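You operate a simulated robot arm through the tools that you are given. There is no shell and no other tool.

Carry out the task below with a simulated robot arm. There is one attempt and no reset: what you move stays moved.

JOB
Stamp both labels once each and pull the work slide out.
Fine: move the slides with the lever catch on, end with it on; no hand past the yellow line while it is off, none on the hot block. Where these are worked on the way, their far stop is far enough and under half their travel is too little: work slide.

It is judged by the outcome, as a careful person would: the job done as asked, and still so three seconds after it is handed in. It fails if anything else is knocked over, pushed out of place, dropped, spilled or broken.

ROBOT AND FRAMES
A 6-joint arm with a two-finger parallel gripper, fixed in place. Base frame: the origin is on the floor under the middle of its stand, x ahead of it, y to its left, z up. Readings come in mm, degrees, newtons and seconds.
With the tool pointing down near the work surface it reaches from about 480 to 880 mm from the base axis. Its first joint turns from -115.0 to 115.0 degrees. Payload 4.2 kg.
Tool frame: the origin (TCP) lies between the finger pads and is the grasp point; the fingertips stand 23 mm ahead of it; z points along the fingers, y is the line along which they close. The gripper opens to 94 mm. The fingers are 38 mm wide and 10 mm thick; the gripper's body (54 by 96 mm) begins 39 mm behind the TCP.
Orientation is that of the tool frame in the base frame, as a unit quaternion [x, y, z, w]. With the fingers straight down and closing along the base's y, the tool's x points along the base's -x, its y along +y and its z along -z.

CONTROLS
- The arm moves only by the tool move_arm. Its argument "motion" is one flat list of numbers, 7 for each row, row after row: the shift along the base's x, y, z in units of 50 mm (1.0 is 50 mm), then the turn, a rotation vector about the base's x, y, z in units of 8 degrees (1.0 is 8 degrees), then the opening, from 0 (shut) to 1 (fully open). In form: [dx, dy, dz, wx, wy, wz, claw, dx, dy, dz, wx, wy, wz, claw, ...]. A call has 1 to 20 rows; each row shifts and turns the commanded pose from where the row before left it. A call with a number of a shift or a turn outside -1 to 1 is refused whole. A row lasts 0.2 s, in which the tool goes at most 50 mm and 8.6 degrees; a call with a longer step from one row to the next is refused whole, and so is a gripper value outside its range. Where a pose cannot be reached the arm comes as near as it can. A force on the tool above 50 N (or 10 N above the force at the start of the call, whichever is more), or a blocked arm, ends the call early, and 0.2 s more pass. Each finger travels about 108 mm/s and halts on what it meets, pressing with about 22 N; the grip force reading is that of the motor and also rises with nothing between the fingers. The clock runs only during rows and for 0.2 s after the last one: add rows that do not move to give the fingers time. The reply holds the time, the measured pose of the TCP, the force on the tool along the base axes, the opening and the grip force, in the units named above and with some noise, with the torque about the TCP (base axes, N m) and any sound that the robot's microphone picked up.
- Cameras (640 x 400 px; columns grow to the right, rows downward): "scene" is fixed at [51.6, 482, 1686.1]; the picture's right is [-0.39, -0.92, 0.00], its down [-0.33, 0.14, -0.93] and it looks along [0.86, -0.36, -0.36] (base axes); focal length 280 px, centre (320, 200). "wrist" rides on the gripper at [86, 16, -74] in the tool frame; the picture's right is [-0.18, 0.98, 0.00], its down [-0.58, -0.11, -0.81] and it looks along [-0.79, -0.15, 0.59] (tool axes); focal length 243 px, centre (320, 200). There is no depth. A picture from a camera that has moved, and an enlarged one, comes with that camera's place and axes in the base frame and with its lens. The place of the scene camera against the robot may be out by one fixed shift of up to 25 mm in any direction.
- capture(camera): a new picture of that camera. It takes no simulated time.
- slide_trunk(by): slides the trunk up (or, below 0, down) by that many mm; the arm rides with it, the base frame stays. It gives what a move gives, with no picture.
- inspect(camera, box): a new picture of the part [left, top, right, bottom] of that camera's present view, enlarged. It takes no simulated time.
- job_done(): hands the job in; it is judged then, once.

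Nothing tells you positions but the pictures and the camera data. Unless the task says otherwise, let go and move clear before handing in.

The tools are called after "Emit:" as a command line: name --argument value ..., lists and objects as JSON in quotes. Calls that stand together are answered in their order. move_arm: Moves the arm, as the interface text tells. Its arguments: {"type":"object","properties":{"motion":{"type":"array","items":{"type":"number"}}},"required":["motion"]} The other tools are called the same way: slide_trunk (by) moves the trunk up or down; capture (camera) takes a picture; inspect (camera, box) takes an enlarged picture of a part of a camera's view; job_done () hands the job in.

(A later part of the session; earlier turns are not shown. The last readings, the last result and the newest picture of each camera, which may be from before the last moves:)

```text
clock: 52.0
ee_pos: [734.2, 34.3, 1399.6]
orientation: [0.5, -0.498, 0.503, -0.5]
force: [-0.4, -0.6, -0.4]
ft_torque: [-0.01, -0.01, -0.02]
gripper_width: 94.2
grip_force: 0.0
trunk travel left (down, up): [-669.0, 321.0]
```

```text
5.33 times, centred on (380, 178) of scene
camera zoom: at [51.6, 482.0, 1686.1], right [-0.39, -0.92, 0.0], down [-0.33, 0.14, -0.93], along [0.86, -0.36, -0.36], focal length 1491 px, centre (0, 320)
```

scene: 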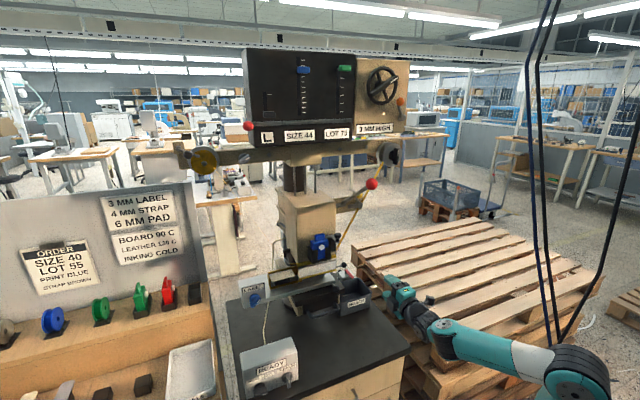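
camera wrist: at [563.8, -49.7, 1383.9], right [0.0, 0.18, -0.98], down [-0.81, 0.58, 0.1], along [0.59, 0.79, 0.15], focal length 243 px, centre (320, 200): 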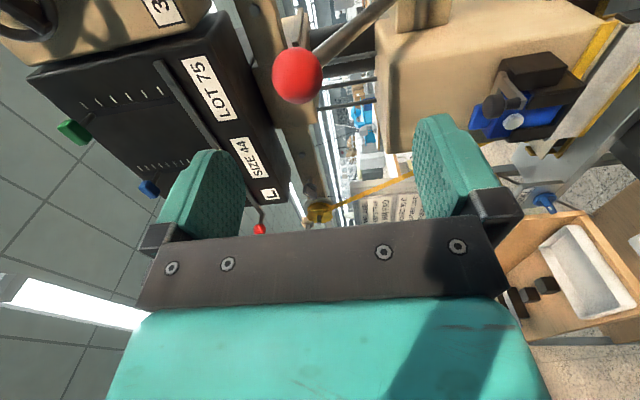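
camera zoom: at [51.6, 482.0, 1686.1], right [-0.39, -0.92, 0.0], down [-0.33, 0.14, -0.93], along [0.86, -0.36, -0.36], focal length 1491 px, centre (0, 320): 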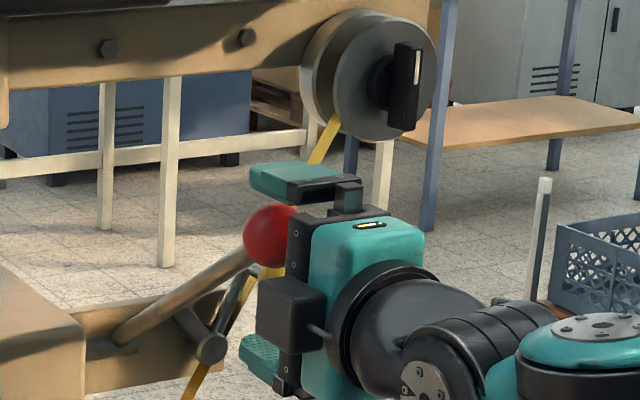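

Emit:
move_arm --motion '[-0.06, 0, -0.22, 0, 0, 0, 1, -0.16, 0, -0.34, 0, 0, 0, 1, -0.18, 0, -0.36, 0, 0, 0, 1, -0.16, 0, -0.36, 0, 0, 0, 1]'

Emit:
inspect --camera "scene" --box '[260, 140, 440, 252]'

```text
clock: 53.0
ee_pos: [706.2, 33.2, 1335.8]
orientation: [0.499, -0.499, 0.502, -0.5]
force: [-1.3, 0.2, 4.7]
ft_torque: [0.06, -0.06, 0.02]
gripper_width: 94.1
grip_force: 0.1
trunk travel left (down, up): [-669.0, 321.0]
```

```text
3.56 times, centred on (350, 196) of scene
camera zoom: at [51.6, 482.0, 1686.1], right [-0.39, -0.92, 0.0], down [-0.33, 0.14, -0.93], along [0.86, -0.36, -0.36], focal length 994 px, centre (213, 214)
```

zoom: 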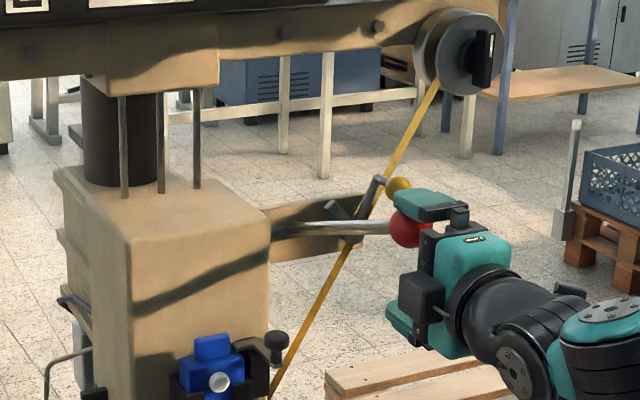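

The lever swings freely at about 5 N. I'll continue the stroke along its arc until it meets firm resistance.

Emit:
move_arm --motion '[-0.12, 0, -0.38, 0, 0, 0, 1, -0.08, 0, -0.39, 0, 0, 0, 1, -0.05, 0, -0.39, 0, 0, 0, 1]'

Emit:
inspect --camera "scene" --box '[260, 160, 440, 272]'

```text
clock: 53.8
ee_pos: [695.2, 33.8, 1277.5]
orientation: [0.499, -0.499, 0.502, -0.5]
force: [2.0, 1.0, 5.2]
ft_torque: [-0.01, -0.01, 0.0]
gripper_width: 94.3
grip_force: 0.1
trunk travel left (down, up): [-669.0, 321.0]
```

```text
3.56 times, centred on (350, 216) of scene
camera zoom: at [51.6, 482.0, 1686.1], right [-0.39, -0.92, 0.0], down [-0.33, 0.14, -0.93], along [0.86, -0.36, -0.36], focal length 994 px, centre (213, 143)
```

zoom: 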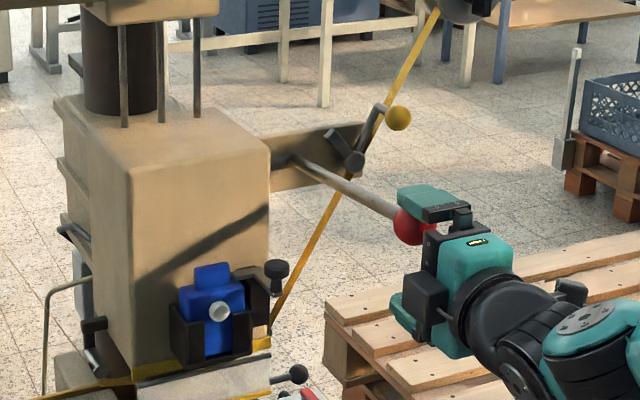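

Emit:
move_arm --motion '[-0.02, 0, -0.4, 0, 0, 0, 1, 0.02, 0, -0.4, 0, 0, 0, 1]'

Emit:
inspect --camera "scene" --box '[240, 160, 440, 285]'

```text
clock: 54.4
ee_pos: [694.3, 34.0, 1237.9]
orientation: [0.499, -0.498, 0.502, -0.5]
force: [0.4, -0.7, 5.9]
ft_torque: [0.02, 0.07, 0.08]
gripper_width: 93.7
grip_force: 0.0
trunk travel left (down, up): [-669.0, 321.0]
```

```text
3.20 times, centred on (340, 222) of scene
camera zoom: at [51.6, 482.0, 1686.1], right [-0.39, -0.92, 0.0], down [-0.33, 0.14, -0.93], along [0.86, -0.36, -0.36], focal length 895 px, centre (256, 128)
```

zoom: 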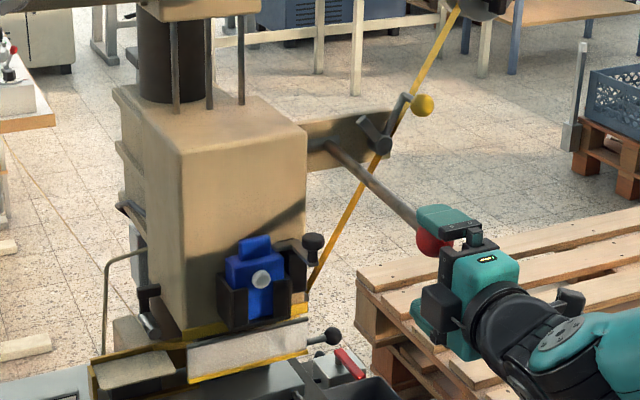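

Emit:
move_arm --motion '[0.05, 0, -0.39, 0, 0, 0, 1, 0.08, 0, -0.39, 0, 0, 0, 1]'

Emit:
inspect --camera "scene" --box '[240, 160, 440, 285]'

```text
clock: 55.0
ee_pos: [699.4, 35.4, 1198.6]
orientation: [0.499, -0.498, 0.503, -0.5]
force: [2.4, 0.7, 6.3]
ft_torque: [0.01, 0.06, 0.02]
gripper_width: 93.8
grip_force: 0.0
trunk travel left (down, up): [-669.0, 321.0]
```

```text
3.20 times, centred on (340, 222) of scene
camera zoom: at [51.6, 482.0, 1686.1], right [-0.39, -0.92, 0.0], down [-0.33, 0.14, -0.93], along [0.86, -0.36, -0.36], focal length 895 px, centre (256, 128)
```

zoom: 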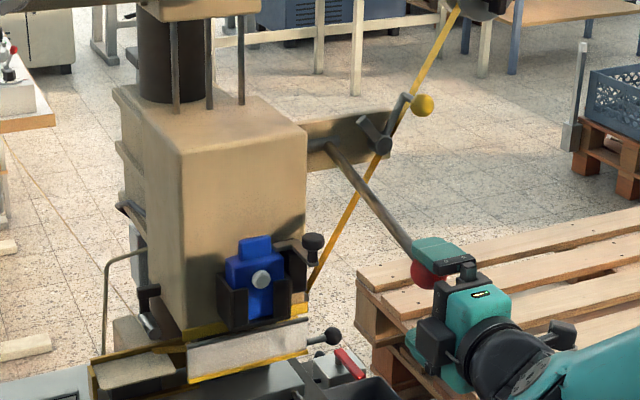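

Emit:
move_arm --motion '[0.12, 0, -0.38, 0, 0, 0, 1, 0.15, 0, -0.366, 0, 0, 0, 1]'

Emit:
inspect --camera "scene" --box '[240, 180, 440, 305]'

```text
clock: 55.6
ee_pos: [713.7, 34.7, 1167.6]
orientation: [0.496, -0.495, 0.505, -0.504]
force: [-8.9, 3.0, 35.6]
ft_torque: [-0.11, -0.51, -0.08]
gripper_width: 93.9
grip_force: 0.1
trunk travel left (down, up): [-669.0, 321.0]
```

```text
3.20 times, centred on (340, 242) of scene
camera zoom: at [51.6, 482.0, 1686.1], right [-0.39, -0.92, 0.0], down [-0.33, 0.14, -0.93], along [0.86, -0.36, -0.36], focal length 895 px, centre (256, 64)
```

zoom: 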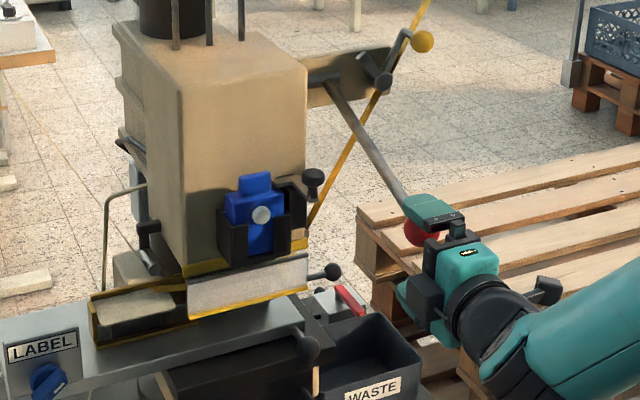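

Resistance rose sharply to 36 N, so this looks like the bottom of the stroke. I'll press slightly more and hold for a moment to make sure.

Emit:
move_arm --motion '[0.01, 0, -0.04, 0, 0, 0, 1, 0, 0, 0, 0, 0, 0, 1, 0, 0, 0, 0, 0, 0, 1]'

Emit:
inspect --camera "scene" --box '[250, 220, 370, 295]'

```text
clock: 56.5
ee_pos: [715.2, 34.6, 1167.6]
orientation: [0.493, -0.491, 0.508, -0.508]
force: [-2.4, 1.4, 28.3]
ft_torque: [-0.1, -0.1, 0.43]
gripper_width: 94.0
grip_force: 0.2
trunk travel left (down, up): [-669.0, 321.0]
stopped in row 3: the force on the tool passed its limit at 50 N (the readings are from after the stop); the commanded pose is now the measured one
```

```text
5.33 times, centred on (310, 258) of scene
camera zoom: at [51.6, 482.0, 1686.1], right [-0.39, -0.92, 0.0], down [-0.33, 0.14, -0.93], along [0.86, -0.36, -0.36], focal length 1491 px, centre (373, -107)
```

zoom: 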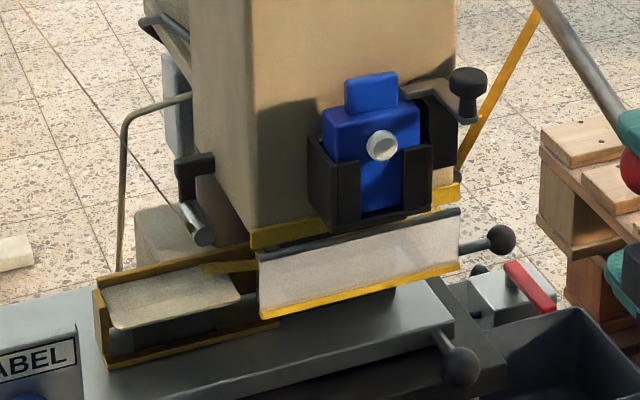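

The lever is hard on its stop (50 N), so the first stamp is done. Now I'll let the lever rise back along the same arc.

Emit:
move_arm --motion '[-0.16, 0, 0.22, 0, 0.1, 0, 1, -0.12, 0, 0.38, 0, 0.1, 0, 1, -0.08, 0, 0.39, 0, 0, 0, 1, -0.05, 0, 0.39, 0, 0, 0, 1, -0.02, 0, 0.4, 0, 0, 0, 1, 0.02, 0, 0.4, 0, 0, 0, 1, 0.05, 0, 0.39, 0, 0, 0, 1, 0.08, 0, 0.39, 0, 0, 0, 1, 0.12, 0, 0.38, 0, 0, 0, 1, 0.16, 0, 0.36, 0, 0, 0, 1, 0.16, 0, 0.36, 0, 0, 0, 1, 0.14, 0, 0.34, 0, 0, 0, 1, 0.04, 0, 0.24, 0, 0, 0, 1, 0, 0, 0, 0, 0, 0, 1]'

Emit:
inspect --camera "scene" --box '[320, 140, 440, 215]'

Emit:
capture --camera "wrist"

```text
clock: 59.5
ee_pos: [732.6, 35.3, 1393.8]
orientation: [-0.502, 0.502, -0.499, 0.496]
force: [0.3, 0.4, 0.3]
ft_torque: [0.01, 0.02, -0.02]
gripper_width: 93.8
grip_force: 0.1
trunk travel left (down, up): [-669.0, 321.0]
```

```text
5.33 times, centred on (380, 178) of scene
camera zoom: at [51.6, 482.0, 1686.1], right [-0.39, -0.92, 0.0], down [-0.33, 0.14, -0.93], along [0.86, -0.36, -0.36], focal length 1491 px, centre (0, 320)
```

zoom: 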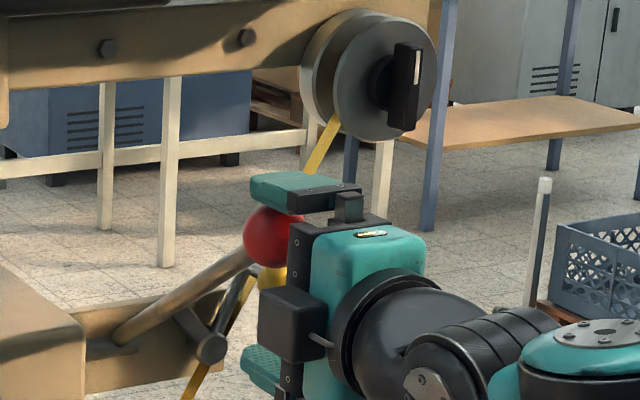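

```text
taken
camera wrist: at [657.4, -51.3, 1379.3], right [-0.01, 0.18, -0.98], down [-0.81, 0.58, 0.12], along [0.59, 0.79, 0.14], focal length 243 px, centre (320, 200)
```

wrist: 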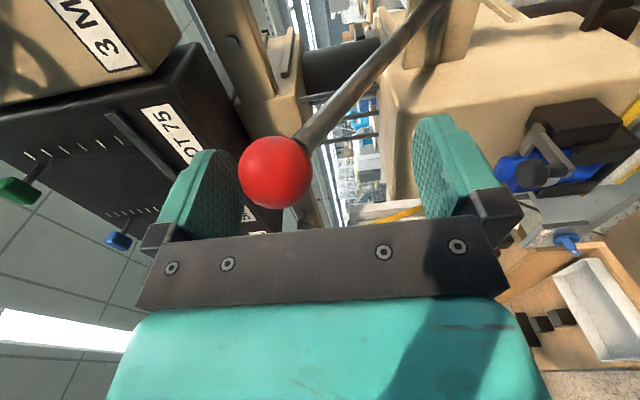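

The lever is back up. Next I'll put the catch back on before touching the slide, so I'm going back around to its knob.

Emit:
move_arm --motion '[-0.9, 0, 0, 0, 0, 0, 1, -0.9, 0, 0, 0, 0, 0, 1, 0, -0.6, -0.3, 0, 0, 0.83, 0.6, 0, -0.6, -0.3, 0, 0, 0.83, 0.6, 0, -0.6, -0.3, 0, 0, 0.84, 0.6, 0.83, -0.34, -0.11, 0, 0, 0, 0.6, 0.83, -0.34, -0.11, 0, 0, 0, 0.6, 0.83, -0.34, -0.11, 0, 0, 0, 0.6, 0, 0, 0, 0, 0, 0, 0.6]'

Emit:
capture --camera "wrist"

Emit:
inspect --camera "scene" --box '[320, 150, 440, 225]'

```text
clock: 61.5
ee_pos: [766.9, -108.8, 1334.2]
orientation: [0.582, -0.408, 0.405, -0.576]
force: [0.5, 0.0, -0.3]
ft_torque: [-0.01, -0.02, -0.01]
gripper_width: 56.6
grip_force: 0.1
trunk travel left (down, up): [-669.0, 321.0]
```

```text
taken
camera wrist: at [726.5, -215.3, 1318.7], right [-0.07, 0.17, -0.98], down [-0.96, 0.27, 0.12], along [0.29, 0.95, 0.14], focal length 243 px, centre (320, 200)
```

wrist: 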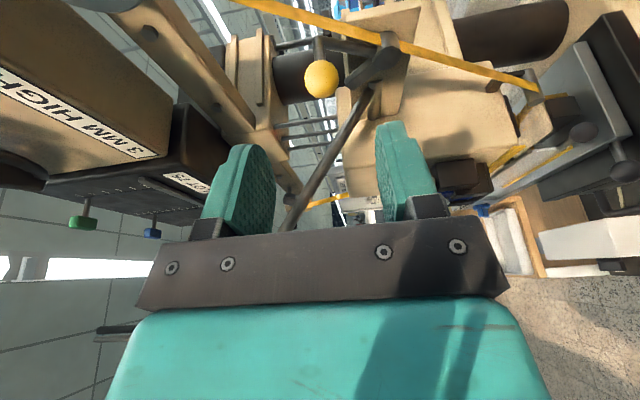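

```text
5.33 times, centred on (380, 188) of scene
camera zoom: at [51.6, 482.0, 1686.1], right [-0.39, -0.92, 0.0], down [-0.33, 0.14, -0.93], along [0.86, -0.36, -0.36], focal length 1491 px, centre (0, 267)
```

zoom: 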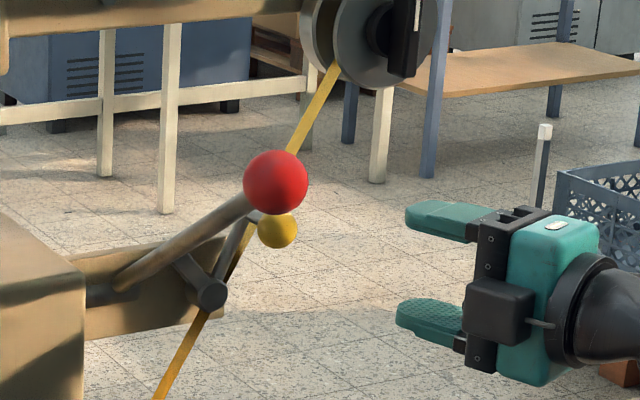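

Emit:
move_arm --motion '[0.5, 0.22, 0, 0, 0, 0, 0.6, 0.5, 0.22, 0, 0, 0, 0, 0.6, 0.5, 0.22, 0, 0, 0, 0, 0.6, 0.54, 0.22, 0, 0, 0, 0, 0.6, 0, 0, 0, 0, 0, 0, 0.6]'

Emit:
capture --camera "wrist"

```text
clock: 62.7
ee_pos: [869.8, -63.4, 1333.5]
orientation: [0.583, -0.407, 0.404, -0.576]
force: [0.2, 0.0, -0.2]
ft_torque: [0.0, 0.01, 0.0]
gripper_width: 56.7
grip_force: 0.1
trunk travel left (down, up): [-669.0, 321.0]
```

```text
taken
camera wrist: at [828.0, -168.9, 1318.7], right [-0.07, 0.17, -0.98], down [-0.96, 0.27, 0.12], along [0.29, 0.95, 0.14], focal length 243 px, centre (320, 200)
```

wrist: 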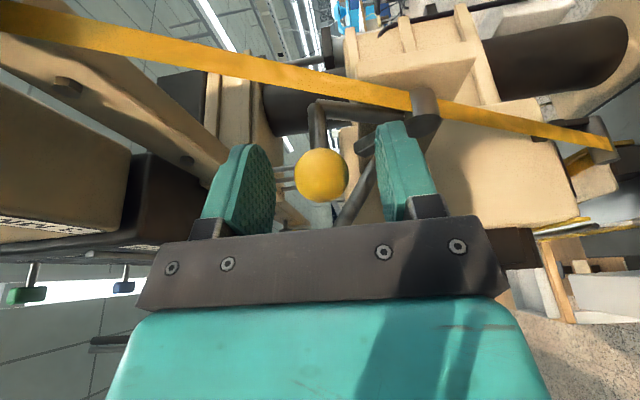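

Emit:
move_arm --motion '[0, 0, 0, 0, 0, 0, 0.3, 0, 0, 0, 0, 0, 0, 0, 0, 0, 0, 0, 0, 0, 0, 0, 0, 0, 0, 0, 0, 0]'

Emit:
move_arm --motion '[0, 0.16, 0.076, 0, 0, 0, 0, 0, 0.14, 0.04, 0, 0, 0, 0, 0, 0.14, 0.02, 0, 0, 0, 0, 0, 0.15, 0, 0, 0, 0, 0, 0, 0.15, 0, 0, 0, 0, 0, 0, 0.13, -0.03, 0, 0, 0, 0]'

Emit:
inspect --camera "scene" --box '[320, 160, 400, 220]'

```text
clock: 63.7
ee_pos: [869.3, -63.6, 1333.3]
orientation: [0.583, -0.407, 0.404, -0.575]
force: [0.6, 0.5, -2.2]
ft_torque: [0.01, -0.03, -0.07]
gripper_width: 27.5
grip_force: 45.2
trunk travel left (down, up): [-669.0, 321.0]
```

```text
clock: 65.1
ee_pos: [869.5, -20.5, 1338.9]
orientation: [0.582, -0.408, 0.404, -0.576]
force: [-5.9, -7.8, -12.7]
ft_torque: [-0.38, 0.08, -0.37]
gripper_width: 27.5
grip_force: 45.2
trunk travel left (down, up): [-669.0, 321.0]
```

```text
6.67 times, centred on (360, 190) of scene
camera zoom: at [51.6, 482.0, 1686.1], right [-0.39, -0.92, 0.0], down [-0.33, 0.14, -0.93], along [0.86, -0.36, -0.36], focal length 1864 px, centre (53, 267)
```

zoom: 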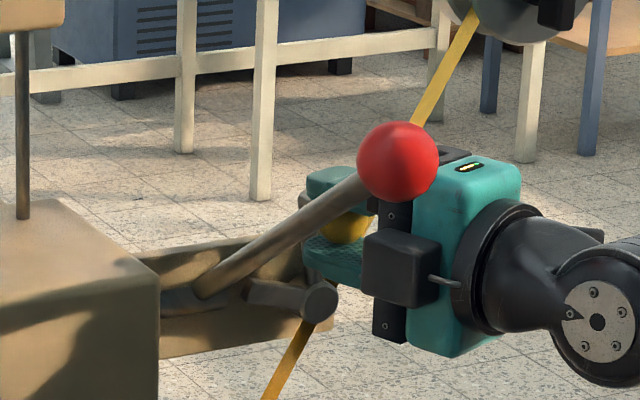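

Emit:
move_arm --motion '[0, 0.13, -0.06, 0, 0, 0, 0, 0, 0.13, -0.06, 0, 0, 0, 0, 0, 0.1, -0.04, 0, 0, 0, 0, 0, 0.06, -0.03, 0, 0, 0, 0]'

Emit:
inspect --camera "scene" --box '[320, 160, 400, 220]'

```text
clock: 66.1
ee_pos: [870.3, 1.6, 1332.8]
orientation: [0.582, -0.405, 0.406, -0.577]
force: [14.4, -0.6, 13.8]
ft_torque: [-0.42, 0.01, -0.4]
gripper_width: 27.4
grip_force: 45.1
trunk travel left (down, up): [-669.0, 321.0]
```

```text
6.67 times, centred on (360, 190) of scene
camera zoom: at [51.6, 482.0, 1686.1], right [-0.39, -0.92, 0.0], down [-0.33, 0.14, -0.93], along [0.86, -0.36, -0.36], focal length 1864 px, centre (53, 267)
```

zoom: 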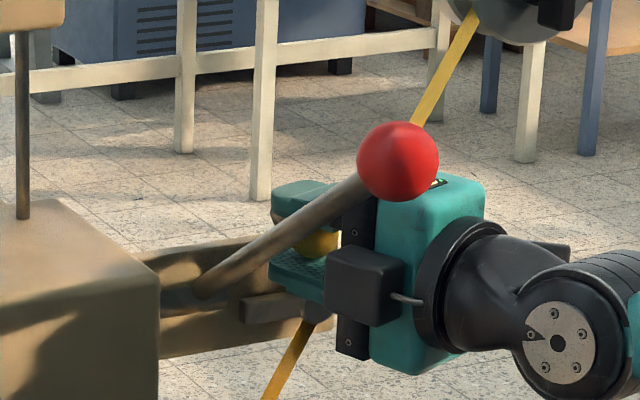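

Emit:
move_arm --motion '[-0.02, 0.06, -0.01, 0, 0, 0, 0, 0, 0, 0, 0, 0, 0, 0]'

Emit:
capture --camera "wrist"

```text
clock: 66.7
ee_pos: [869.1, 1.3, 1332.8]
orientation: [0.579, -0.406, 0.408, -0.578]
force: [31.5, -7.4, 29.0]
ft_torque: [-0.17, -0.01, -0.1]
gripper_width: 27.1
grip_force: 44.9
trunk travel left (down, up): [-669.0, 321.0]
```

```text
taken
camera wrist: at [828.5, -103.4, 1317.4], right [-0.06, 0.17, -0.98], down [-0.96, 0.27, 0.11], along [0.29, 0.95, 0.14], focal length 243 px, centre (320, 200)
```

wrist: 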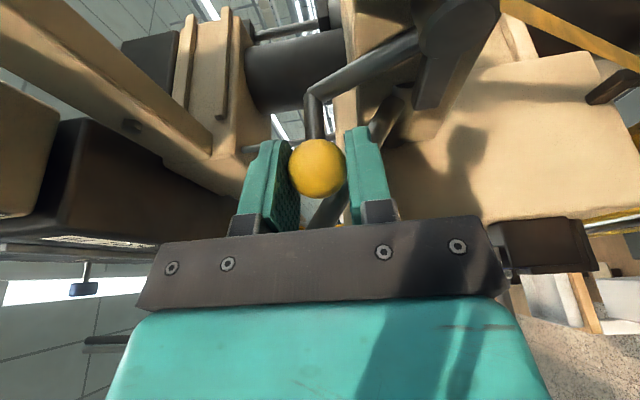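

It's firmly at the stop, with the bar level with the axle again. I'll relax, release, back off and check it.

Emit:
move_arm --motion '[0.01, -0.06, 0.05, 0, 0, 0, 0, 0, 0, 0, 0, 0, 0, 0.3, 0, 0, 0, 0, 0, 0, 0.6, 0, 0, 0, 0, 0, 0, 0.6, -0.5, -0.2, 0, 0, 0, 0, 0.6, -0.56, -0.21, 0, 0, 0, 0, 0.6, -0.56, -0.21, 0, 0, 0, 0, 0.6, -0.56, -0.21, 0, 0, 0, 0, 0.6, 0, 0, 0, 0, 0, 0, 0.6]'

Emit:
inspect --camera "scene" --box '[320, 160, 400, 220]'

Emit:
capture --camera "wrist"

```text
clock: 68.7
ee_pos: [759.2, -41.0, 1332.8]
orientation: [0.583, -0.407, 0.404, -0.575]
force: [0.9, -0.4, -0.2]
ft_torque: [-0.02, 0.04, 0.02]
gripper_width: 56.5
grip_force: 0.1
trunk travel left (down, up): [-669.0, 321.0]
```

```text
6.67 times, centred on (360, 190) of scene
camera zoom: at [51.6, 482.0, 1686.1], right [-0.39, -0.92, 0.0], down [-0.33, 0.14, -0.93], along [0.86, -0.36, -0.36], focal length 1864 px, centre (53, 267)
```

zoom: 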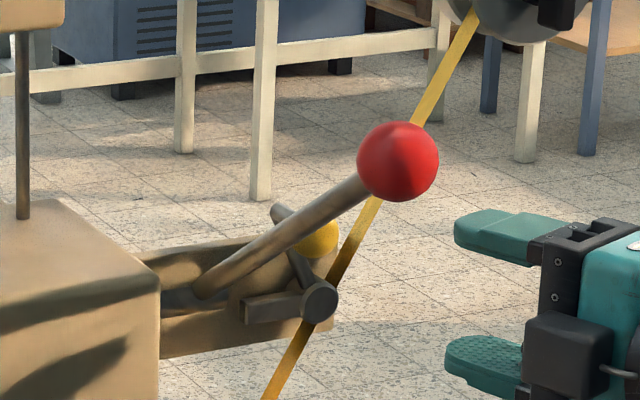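

```text
taken
camera wrist: at [718.9, -145.9, 1316.2], right [-0.07, 0.17, -0.98], down [-0.96, 0.27, 0.12], along [0.29, 0.95, 0.14], focal length 243 px, centre (320, 200)
```

wrist: 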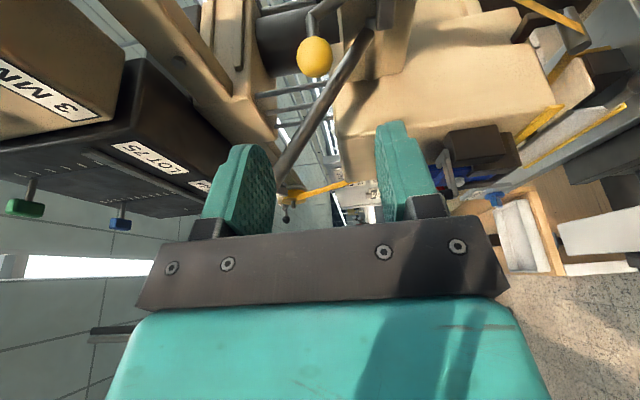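

The catch is on again, confirmed by the bar lying level in front of the axle end. I'll go back down to the slide handle, pull it out and check the first stamp.

Emit:
move_arm --motion '[-0.7, 0.1, 0, 0, 0, -0.83, 0.6, -0.7, 0.1, 0, 0, 0, -0.83, 0.6, -0.65, 0.1, 0, 0, 0, -0.84, 0.6, 0, 0.55, 0, 0, 0.893, 0, 0.5, 0, 0.55, 0, 0, 0.893, 0, 0.32, 0, 0.55, 0, 0, 0.893, 0, 0.32, 0, 0.55, 0, 0, 0.893, 0, 0.32, 0, 0.55, 0, 0, 0.893, 0, 0.32, 0, 0.55, 0, 0, 0.893, 0, 0.32, 0, 0.6, 0, 0, 0.893, 0, 0.32, 0, 0, 0, 0, 0, 0, 0.32]'

Emit:
slide_trunk --by -264

Emit:
capture --camera "wrist"

Emit:
inspect --camera "scene" --box '[220, 230, 420, 355]'

```text
clock: 71.1
ee_pos: [657.7, 171.3, 1332.7]
orientation: [0.666, -0.666, 0.238, -0.239]
force: [-0.1, 0.5, 0.4]
ft_torque: [0.01, -0.03, 0.01]
gripper_width: 30.0
grip_force: 0.2
trunk travel left (down, up): [-669.0, 321.0]
```

```text
clock: 73.8
ee_pos: [657.6, 169.4, 1069.6]
orientation: [0.666, -0.665, 0.239, -0.239]
force: [-0.2, -0.6, 0.5]
ft_torque: [0.0, -0.03, 0.0]
gripper_width: 30.4
grip_force: 0.2
trunk travel left (down, up): [-405.0, 585.0]
```

```text
taken
camera wrist: at [597.6, 85.2, 1116.0], right [-0.76, 0.18, -0.62], down [-0.43, 0.58, 0.69], along [0.49, 0.79, -0.36], focal length 243 px, centre (320, 200)
```

wrist: 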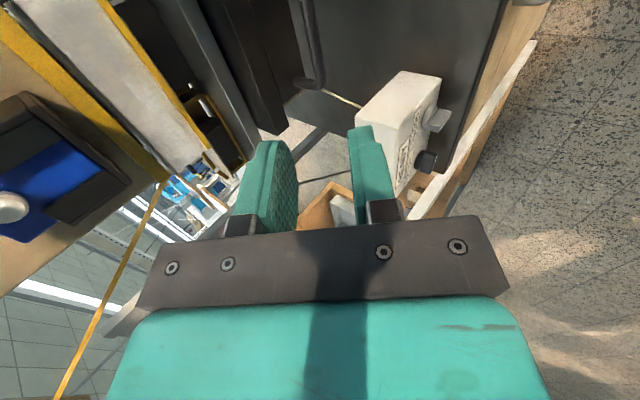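

```text
3.20 times, centred on (320, 292) of scene
camera zoom: at [51.6, 482.0, 1686.1], right [-0.39, -0.92, 0.0], down [-0.33, 0.14, -0.93], along [0.86, -0.36, -0.36], focal length 895 px, centre (320, -96)
```

zoom: 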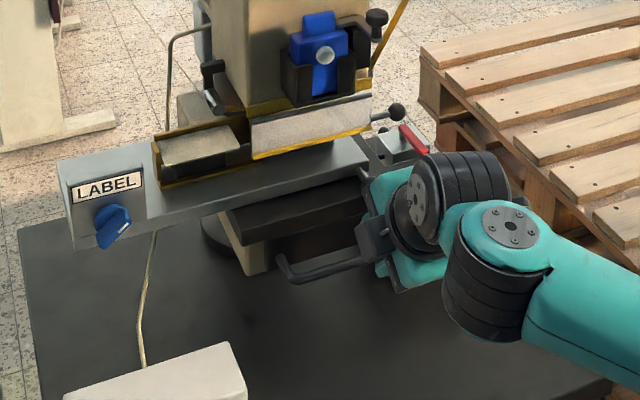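

Emit:
move_arm --motion '[0.3, 0.03, -0.6, 0, 0, 0, 0.32, 0.5, 0.03, -0.6, 0, 0, 0, 0.32, 0.65, 0.03, -0.6, 0, 0, 0, 0.32, 0.65, 0.03, -0.6, 0, 0, 0, 0.32, 0, 0, 0, 0, 0, 0, 0.32]'

Emit:
inspect --camera "wrist" --box '[200, 0, 420, 220]'

```text
clock: 75.0
ee_pos: [764.0, 174.4, 947.7]
orientation: [-0.665, 0.665, -0.239, 0.24]
force: [-0.3, 0.1, 0.1]
ft_torque: [0.01, 0.01, 0.01]
gripper_width: 30.0
grip_force: 0.0
trunk travel left (down, up): [-405.0, 585.0]
```

```text
1.82 times, centred on (310, 110) of wrist
camera zoom: at [703.9, 89.2, 994.1], right [-0.76, 0.18, -0.62], down [-0.43, 0.58, 0.69], along [0.49, 0.79, -0.36], focal length 441 px, centre (338, 364)
```

zoom: 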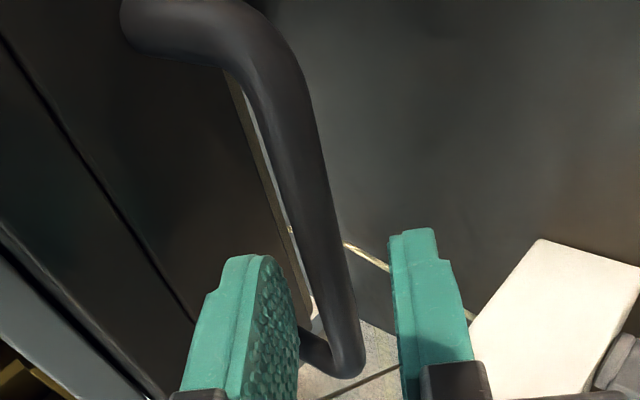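

Emit:
move_arm --motion '[0.18, 0, -0.15, 0, 0, 0, 0.32, 0.18, 0, -0.14, 0, 0, 0, 0.32, 0, 0, 0, 0, 0, 0, 0.15, 0, 0, 0, 0, 0, 0, 0, 0, 0, 0, 0, 0, 0, 0, 0, 0, 0, 0, 0, 0, 0]'

```text
clock: 76.4
ee_pos: [781.2, 177.6, 933.4]
orientation: [0.667, -0.664, 0.238, -0.237]
force: [-11.3, -3.0, -6.2]
ft_torque: [-0.54, 0.03, 1.16]
gripper_width: 11.7
grip_force: 44.9
trunk travel left (down, up): [-405.0, 585.0]
```

Held well. I'll pull the slide out in steps.

Emit:
move_arm --motion '[-0.1, 0, 0, 0, 0, 0, 0, -0.2, 0, 0, 0, 0, 0, 0, -0.2, 0, 0, 0, 0, 0, 0, -0.2, 0, 0, 0, 0, 0, 0, -0.2, 0, 0, 0, 0, 0, 0]'

Emit:
inspect --camera "scene" --box '[240, 230, 400, 330]'

```text
clock: 77.6
ee_pos: [736.2, 176.8, 932.8]
orientation: [0.668, -0.664, 0.239, -0.236]
force: [0.8, -0.9, -14.1]
ft_torque: [-0.58, 0.05, 1.22]
gripper_width: 11.7
grip_force: 45.1
trunk travel left (down, up): [-405.0, 585.0]
```

```text
4.00 times, centred on (320, 280) of scene
camera zoom: at [51.6, 482.0, 1686.1], right [-0.39, -0.92, 0.0], down [-0.33, 0.14, -0.93], along [0.86, -0.36, -0.36], focal length 1118 px, centre (320, -120)
```

zoom: 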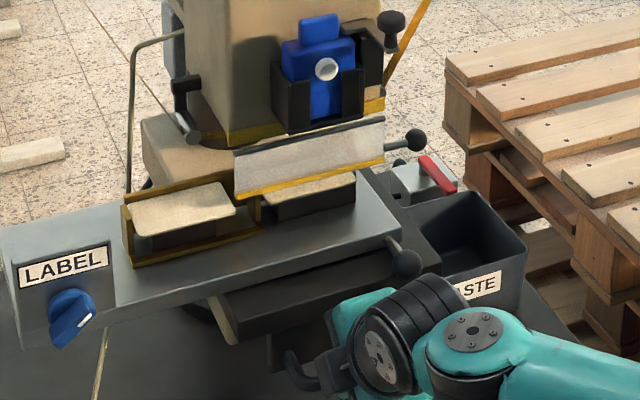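

Emit:
move_arm --motion '[-0.25, 0, -0.02, 0, 0, 0, 0, -0.25, 0, 0, 0, 0, 0, 0, -0.25, 0, 0, 0, 0, 0, 0, -0.25, 0, 0, 0, 0, 0, 0, -0.25, 0, 0, 0, 0, 0, 0, -0.25, 0, 0, 0, 0, 0, 0]'

Emit:
inspect --camera "scene" --box '[270, 260, 370, 322]'

```text
clock: 79.0
ee_pos: [661.1, 176.6, 934.0]
orientation: [0.666, -0.664, 0.24, -0.238]
force: [0.7, -4.2, -11.5]
ft_torque: [-1.39, 0.02, 0.83]
gripper_width: 12.0
grip_force: 45.2
trunk travel left (down, up): [-405.0, 585.0]
```

```text
6.40 times, centred on (320, 291) of scene
camera zoom: at [51.6, 482.0, 1686.1], right [-0.39, -0.92, 0.0], down [-0.33, 0.14, -0.93], along [0.86, -0.36, -0.36], focal length 1789 px, centre (320, -382)
```

zoom: 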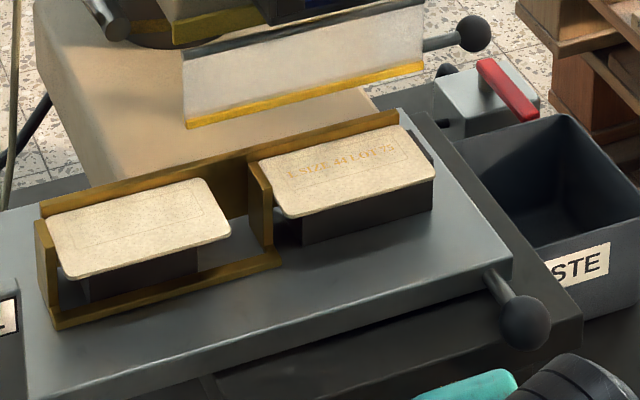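

The first label now clearly carries its stamp ("L SIZE 44 LOT 75", as the press is set). I'll pull the slide the rest of the way out.

Emit:
move_arm --motion '[-0.25, 0, -0.02, 0, 0, 0, 0, -0.25, 0, 0, 0, 0, 0, 0, -0.25, 0, 0, 0, 0, 0, 0, -0.2, 0, 0, 0, 0, 0, 0]'

Emit:
inspect --camera "scene" --box '[220, 250, 400, 362]'

```text
clock: 80.0
ee_pos: [612.5, 177.9, 932.3]
orientation: [0.666, -0.665, 0.239, -0.239]
force: [-4.6, -7.3, -1.3]
ft_torque: [-1.43, 0.03, 0.77]
gripper_width: 11.8
grip_force: 44.8
trunk travel left (down, up): [-405.0, 585.0]
```

```text
3.56 times, centred on (310, 306) of scene
camera zoom: at [51.6, 482.0, 1686.1], right [-0.39, -0.92, 0.0], down [-0.33, 0.14, -0.93], along [0.86, -0.36, -0.36], focal length 994 px, centre (356, -177)
```

zoom: 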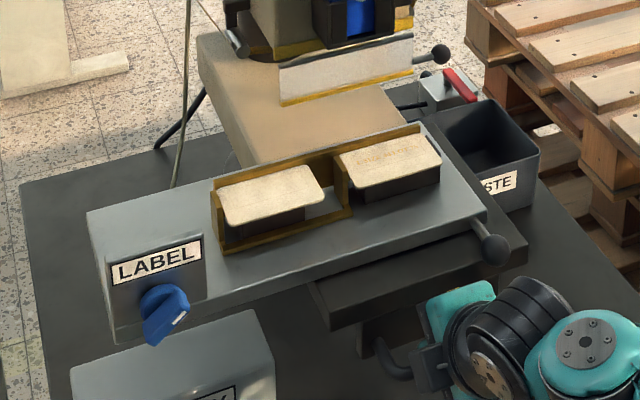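

The slide is fully out. I'll release the handle and look closely at the side knob, which should shift the label plate sideways.

Emit:
move_arm --motion '[0, 0, 0, 0, 0, 0, 0.15, 0, 0, 0, 0, 0, 0, 0.32, 0, 0, 0, 0, 0, 0, 0.32, -0.2, 0, 0.24, 0, 0, 0, 0.32, -0.2, 0, 0.24, 0, 0, 0, 0.32, -0.1, 0, 0.5, 0, 0, 0, 0.32, 0, 0, 0.6, 0, 0, 0, 0.32, 0, 0, 0.6, 0, 0, 0, 0.2, 0, 0, 0, 0, 0, 0, 0]'

Emit:
capture --camera "wrist"

Emit:
inspect --camera "scene" --box '[220, 260, 380, 360]'

```text
clock: 82.0
ee_pos: [588.2, 176.7, 1043.2]
orientation: [0.666, -0.666, 0.238, -0.238]
force: [-0.1, 0.9, -0.2]
ft_torque: [0.01, 0.0, -0.01]
gripper_width: 0.2
grip_force: 22.0
trunk travel left (down, up): [-405.0, 585.0]
```

```text
taken
camera wrist: at [529.0, 91.0, 1090.3], right [-0.76, 0.18, -0.62], down [-0.43, 0.58, 0.69], along [0.49, 0.79, -0.36], focal length 243 px, centre (320, 200)
```

wrist: 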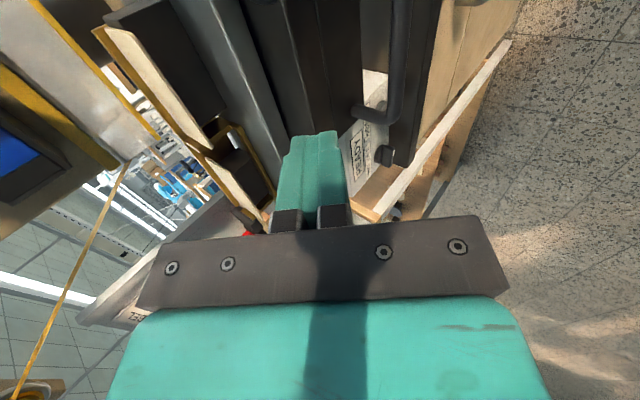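

```text
4.00 times, centred on (300, 310) of scene
camera zoom: at [51.6, 482.0, 1686.1], right [-0.39, -0.92, 0.0], down [-0.33, 0.14, -0.93], along [0.86, -0.36, -0.36], focal length 1118 px, centre (400, -240)
```

zoom: 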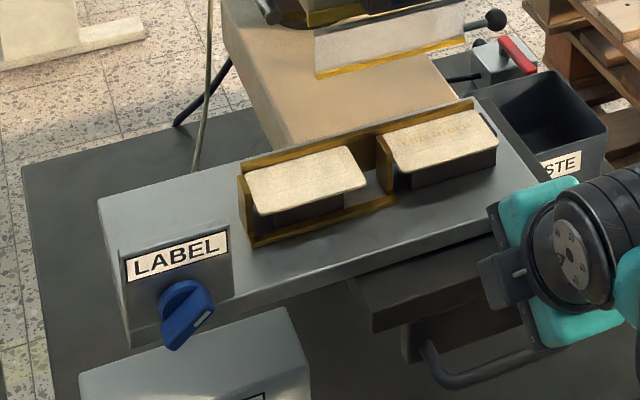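

I'll place the closed fingers beside the knob on its left, just above the slab edge, and then push it gently to the right.

Emit:
move_arm --motion '[0.33, -0.06, -0.1, 0, 0, 0, 0, 0.33, -0.06, -0.2, 0, 0, 0, 0, 0.32, -0.06, -0.42, 0, 0, 0, 0, 0, 0, 0, 0, 0, 0, 0]'

Emit:
capture --camera "wrist"

Emit:
inspect --camera "scene" --box '[290, 260, 410, 335]'

```text
clock: 83.0
ee_pos: [636.5, 167.6, 1007.1]
orientation: [0.666, -0.665, 0.239, -0.239]
force: [0.4, -0.1, -0.3]
ft_torque: [-0.02, 0.0, -0.01]
gripper_width: 0.2
grip_force: 22.5
trunk travel left (down, up): [-405.0, 585.0]
```

```text
taken
camera wrist: at [577.1, 82.6, 1053.5], right [-0.76, 0.18, -0.62], down [-0.43, 0.58, 0.69], along [0.49, 0.79, -0.36], focal length 243 px, centre (320, 200)
```

wrist: 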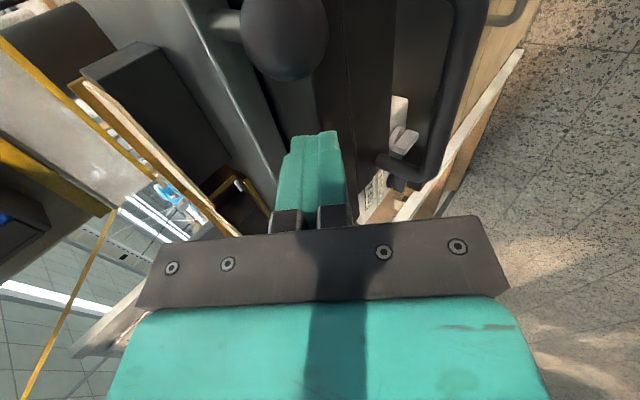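

```text
5.33 times, centred on (350, 298) of scene
camera zoom: at [51.6, 482.0, 1686.1], right [-0.39, -0.92, 0.0], down [-0.33, 0.14, -0.93], along [0.86, -0.36, -0.36], focal length 1491 px, centre (160, -320)
```

zoom: 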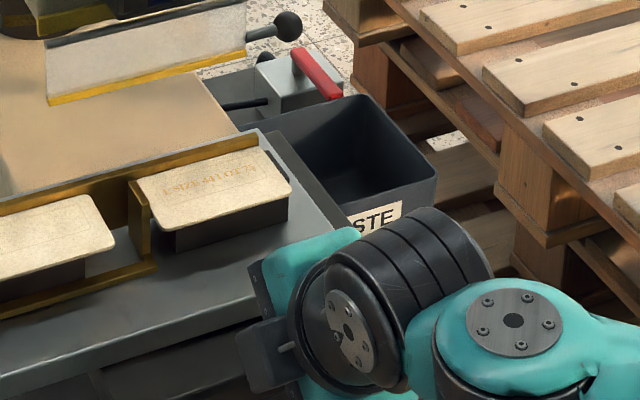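

Emit:
move_arm --motion '[0, -0.2, 0, 0, 0, 0, 0, 0, -0.2, 0, 0, 0, 0, 0, 0, -0.15, 0, 0, 0, 0, 0, 0, -0.1, 0, 0, 0, 0, 0]'

Emit:
capture --camera "wrist"

Emit:
inspect --camera "scene" --box '[240, 260, 400, 360]'

```text
clock: 84.0
ee_pos: [638.2, 135.5, 1005.0]
orientation: [0.667, -0.665, 0.238, -0.238]
force: [-1.3, 5.9, 1.1]
ft_torque: [0.02, -0.01, 0.0]
gripper_width: 0.2
grip_force: 22.2
trunk travel left (down, up): [-405.0, 585.0]
```

```text
taken
camera wrist: at [577.6, 49.8, 1052.0], right [-0.76, 0.18, -0.62], down [-0.43, 0.58, 0.69], along [0.49, 0.79, -0.36], focal length 243 px, centre (320, 200)
```

wrist: 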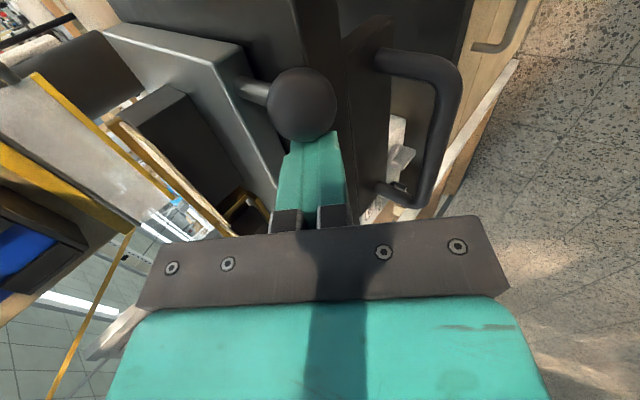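

```text
4.00 times, centred on (320, 310) of scene
camera zoom: at [51.6, 482.0, 1686.1], right [-0.39, -0.92, 0.0], down [-0.33, 0.14, -0.93], along [0.86, -0.36, -0.36], focal length 1118 px, centre (320, -240)
```

zoom: 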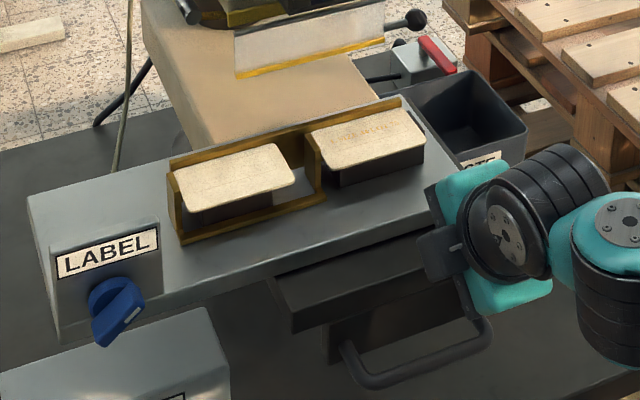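

Contact is made at about 6 N and the plate is starting to move. I'll continue pushing.

Emit:
move_arm --motion '[0, -0.2, 0, 0, 0, 0, 0, 0, -0.2, 0, 0, 0, 0, 0, 0, -0.2, 0, 0, 0, 0, 0]'

Emit:
inspect --camera "scene" --box '[240, 260, 400, 360]'

```text
clock: 84.8
ee_pos: [637.1, 105.2, 1004.3]
orientation: [0.666, -0.666, 0.239, -0.238]
force: [0.5, 0.3, 0.5]
ft_torque: [0.04, 0.03, 0.02]
gripper_width: 0.1
grip_force: 21.9
trunk travel left (down, up): [-405.0, 585.0]
```

```text
4.00 times, centred on (320, 310) of scene
camera zoom: at [51.6, 482.0, 1686.1], right [-0.39, -0.92, 0.0], down [-0.33, 0.14, -0.93], along [0.86, -0.36, -0.36], focal length 1118 px, centre (320, -240)
```

zoom: 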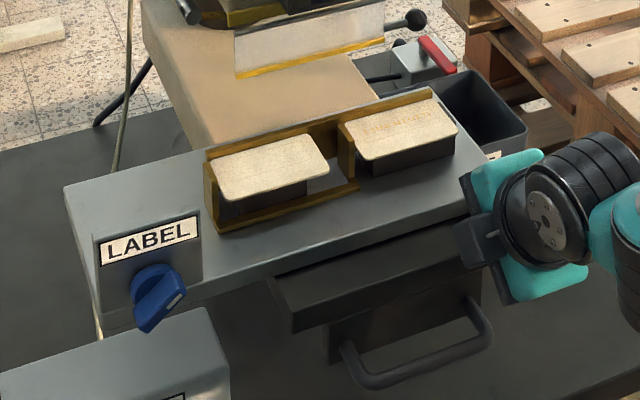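

The plate slides sideways easily. I'll push it on toward its other stop.

Emit:
move_arm --motion '[0, -0.2, 0, 0, 0, 0, 0, 0, -0.2, 0, 0, 0, 0, 0, 0, -0.2, 0, 0, 0, 0, 0, 0, -0.2, 0, 0, 0, 0, 0, 0, -0.2, 0, 0, 0, 0, 0, 0, -0.2, 0, 0, 0, 0, 0]'

Emit:
inspect --camera "scene" --box '[240, 260, 400, 360]'

```text
clock: 86.2
ee_pos: [635.4, 44.8, 1003.9]
orientation: [0.666, -0.665, 0.239, -0.238]
force: [0.4, 1.5, -0.2]
ft_torque: [0.0, -0.05, 0.03]
gripper_width: 0.1
grip_force: 22.0
trunk travel left (down, up): [-405.0, 585.0]
```

```text
4.00 times, centred on (320, 310) of scene
camera zoom: at [51.6, 482.0, 1686.1], right [-0.39, -0.92, 0.0], down [-0.33, 0.14, -0.93], along [0.86, -0.36, -0.36], focal length 1118 px, centre (320, -240)
```

zoom: 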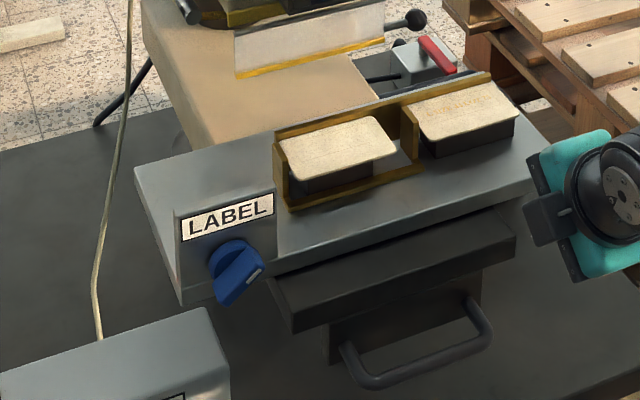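

Emit:
move_arm --motion '[0, -0.14, 0, 0, 0, 0, 0, 0, -0.14, 0, 0, 0, 0, 0, 0, -0.1, 0, 0, 0, 0, 0, 0, -0.08, 0, 0, 0, 0, 0]'

Emit:
inspect --camera "scene" --box '[240, 260, 400, 360]'

```text
clock: 87.2
ee_pos: [636.8, 24.0, 1005.0]
orientation: [0.667, -0.664, 0.239, -0.239]
force: [0.7, 3.3, -0.8]
ft_torque: [0.01, -0.07, 0.08]
gripper_width: 0.0
grip_force: 22.1
trunk travel left (down, up): [-405.0, 585.0]
```

```text
4.00 times, centred on (320, 310) of scene
camera zoom: at [51.6, 482.0, 1686.1], right [-0.39, -0.92, 0.0], down [-0.33, 0.14, -0.93], along [0.86, -0.36, -0.36], focal length 1118 px, centre (320, -240)
```

zoom: 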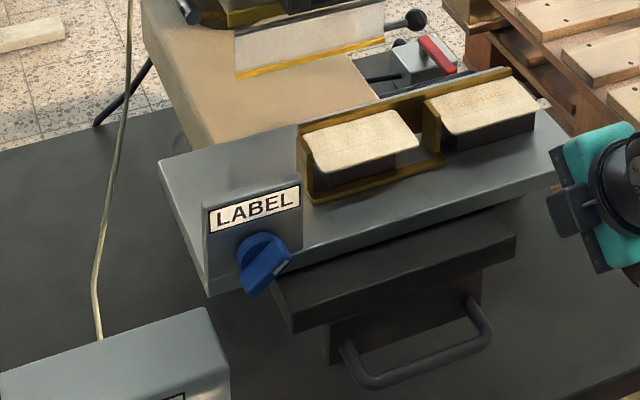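

Emit:
move_arm --motion '[0, -0.08, 0, 0, 0, 0, 0, 0, -0.08, 0, 0, 0, 0, 0]'

Emit:
inspect --camera "scene" --box '[240, 260, 400, 360]'

```text
clock: 87.9
ee_pos: [636.6, 22.9, 1004.9]
orientation: [0.675, -0.656, 0.235, -0.243]
force: [1.3, 35.3, -0.9]
ft_torque: [0.34, 0.22, 0.37]
gripper_width: 0.0
grip_force: 22.1
trunk travel left (down, up): [-405.0, 585.0]
stopped in row 2: the force on the tool passed its limit at 52 N (the readings are from after the stop); the commanded pose is now the measured one
```

```text
4.00 times, centred on (320, 310) of scene
camera zoom: at [51.6, 482.0, 1686.1], right [-0.39, -0.92, 0.0], down [-0.33, 0.14, -0.93], along [0.86, -0.36, -0.36], focal length 1118 px, centre (320, -240)
```

zoom: 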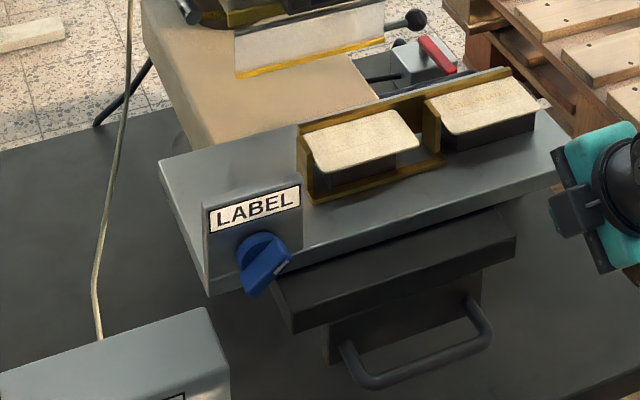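

The plate is at its other stop after exactly 120 mm, so the unstamped label is now in line with the head. Back to the handle to push the slide in (the catch is still on).

Emit:
move_arm --motion '[-0.3, 0.5, 0.3, 0, 0, -0.21, 0, -0.3, 0.8, 0.3, 0, 0, 0, 0.2, -0.3, 0.8, 0.2, 0, 0, 0, 0.32, -0.05, 0.9, 0, 0, 0, 0, 0.32, 0, 0, 0, 0, 0, 0, 0.32]'

Emit:
capture --camera "wrist"

Emit:
inspect --camera "scene" --box '[240, 260, 400, 360]'

```text
clock: 89.1
ee_pos: [589.1, 168.7, 1044.0]
orientation: [-0.661, 0.67, -0.24, 0.237]
force: [0.1, 0.0, 0.2]
ft_torque: [0.01, 0.01, 0.03]
gripper_width: 29.9
grip_force: 0.1
trunk travel left (down, up): [-405.0, 585.0]
```

```text
taken
camera wrist: at [527.9, 83.6, 1091.3], right [-0.76, 0.19, -0.62], down [-0.42, 0.59, 0.69], along [0.5, 0.79, -0.36], focal length 243 px, centre (320, 200)
```

wrist: 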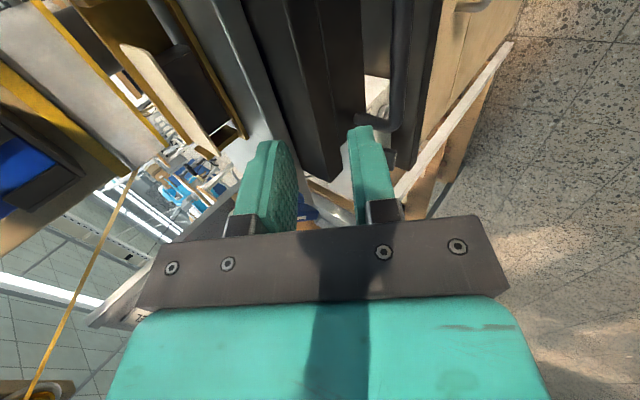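

```text
4.00 times, centred on (320, 310) of scene
camera zoom: at [51.6, 482.0, 1686.1], right [-0.39, -0.92, 0.0], down [-0.33, 0.14, -0.93], along [0.86, -0.36, -0.36], focal length 1118 px, centre (320, -240)
```

zoom: 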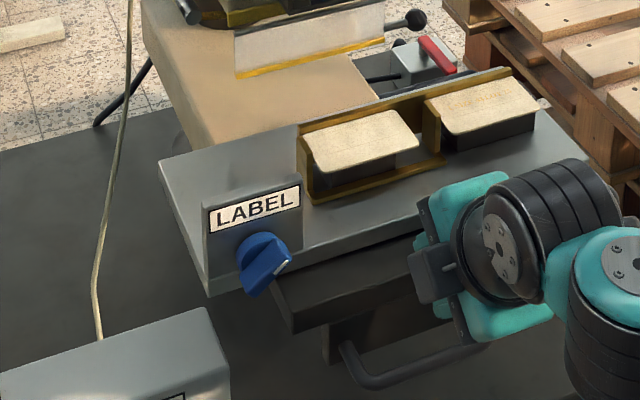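

Emit:
move_arm --motion '[0, 0.04, -0.63, 0, 0, 0.1, 0.32, 0, 0.04, -0.63, 0, 0, 0, 0.32, 0, 0.04, -0.63, 0, 0, 0, 0.32, 0, 0, 0, 0, 0, 0, 0.32]'

Emit:
inspect --camera "wrist" --box '[200, 0, 420, 220]'

```text
clock: 90.1
ee_pos: [588.6, 175.8, 949.7]
orientation: [0.666, -0.665, 0.238, -0.24]
force: [-0.7, 0.2, 0.3]
ft_torque: [-0.01, 0.0, 0.0]
gripper_width: 30.2
grip_force: 0.0
trunk travel left (down, up): [-405.0, 585.0]
```

```text
1.82 times, centred on (310, 110) of wrist
camera zoom: at [528.7, 89.3, 997.1], right [-0.76, 0.18, -0.62], down [-0.43, 0.58, 0.69], along [0.49, 0.79, -0.36], focal length 441 px, centre (338, 364)
```

zoom: 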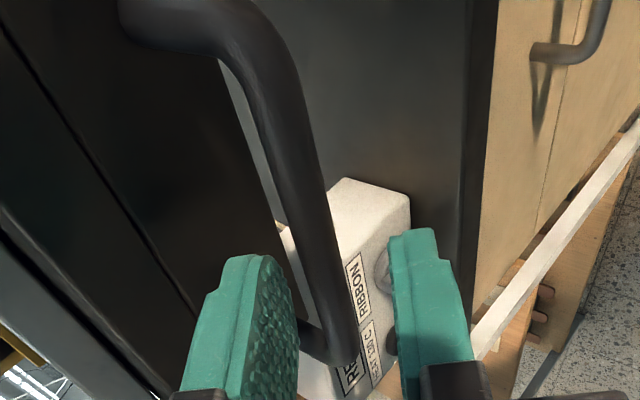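

Same view as before, so I'll take the bar and push in.

Emit:
move_arm --motion '[0.21, -0.02, -0.17, 0, 0, 0, 0.32, 0.22, -0.02, -0.17, 0, 0, 0, 0.32, 0, 0, 0, 0, 0, 0, 0.15, 0, 0, 0, 0, 0, 0, 0, 0, 0, 0, 0, 0, 0, 0, 0, 0, 0, 0, 0, 0, 0]'

```text
clock: 91.5
ee_pos: [610.8, 172.0, 933.8]
orientation: [0.667, -0.664, 0.239, -0.238]
force: [-1.3, -2.4, -4.1]
ft_torque: [-0.77, 0.0, 1.41]
gripper_width: 11.7
grip_force: 44.6
trunk travel left (down, up): [-405.0, 585.0]
```

Emit:
move_arm --motion '[0.15, 0, 0, 0, 0, 0, 0, 0.25, 0, 0, 0, 0, 0, 0, 0.25, 0, 0, 0, 0, 0, 0, 0.25, 0, 0, 0, 0, 0, 0, 0.25, 0, 0, 0, 0, 0, 0, 0.25, 0, 0, 0, 0, 0, 0]'

Emit:
inspect --camera "scene" --box '[240, 230, 400, 330]'

```text
clock: 92.9
ee_pos: [681.3, 173.1, 932.9]
orientation: [0.667, -0.665, 0.238, -0.238]
force: [-0.5, 3.6, -15.2]
ft_torque: [-1.85, -0.12, 0.41]
gripper_width: 11.8
grip_force: 44.4
trunk travel left (down, up): [-405.0, 585.0]
```

```text
4.00 times, centred on (320, 280) of scene
camera zoom: at [51.6, 482.0, 1686.1], right [-0.39, -0.92, 0.0], down [-0.33, 0.14, -0.93], along [0.86, -0.36, -0.36], focal length 1118 px, centre (320, -120)
```

zoom: 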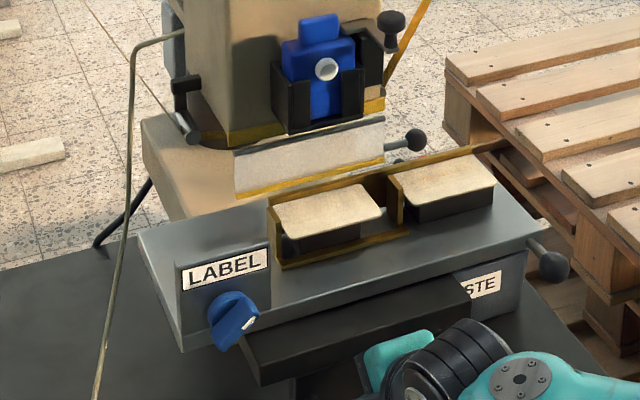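

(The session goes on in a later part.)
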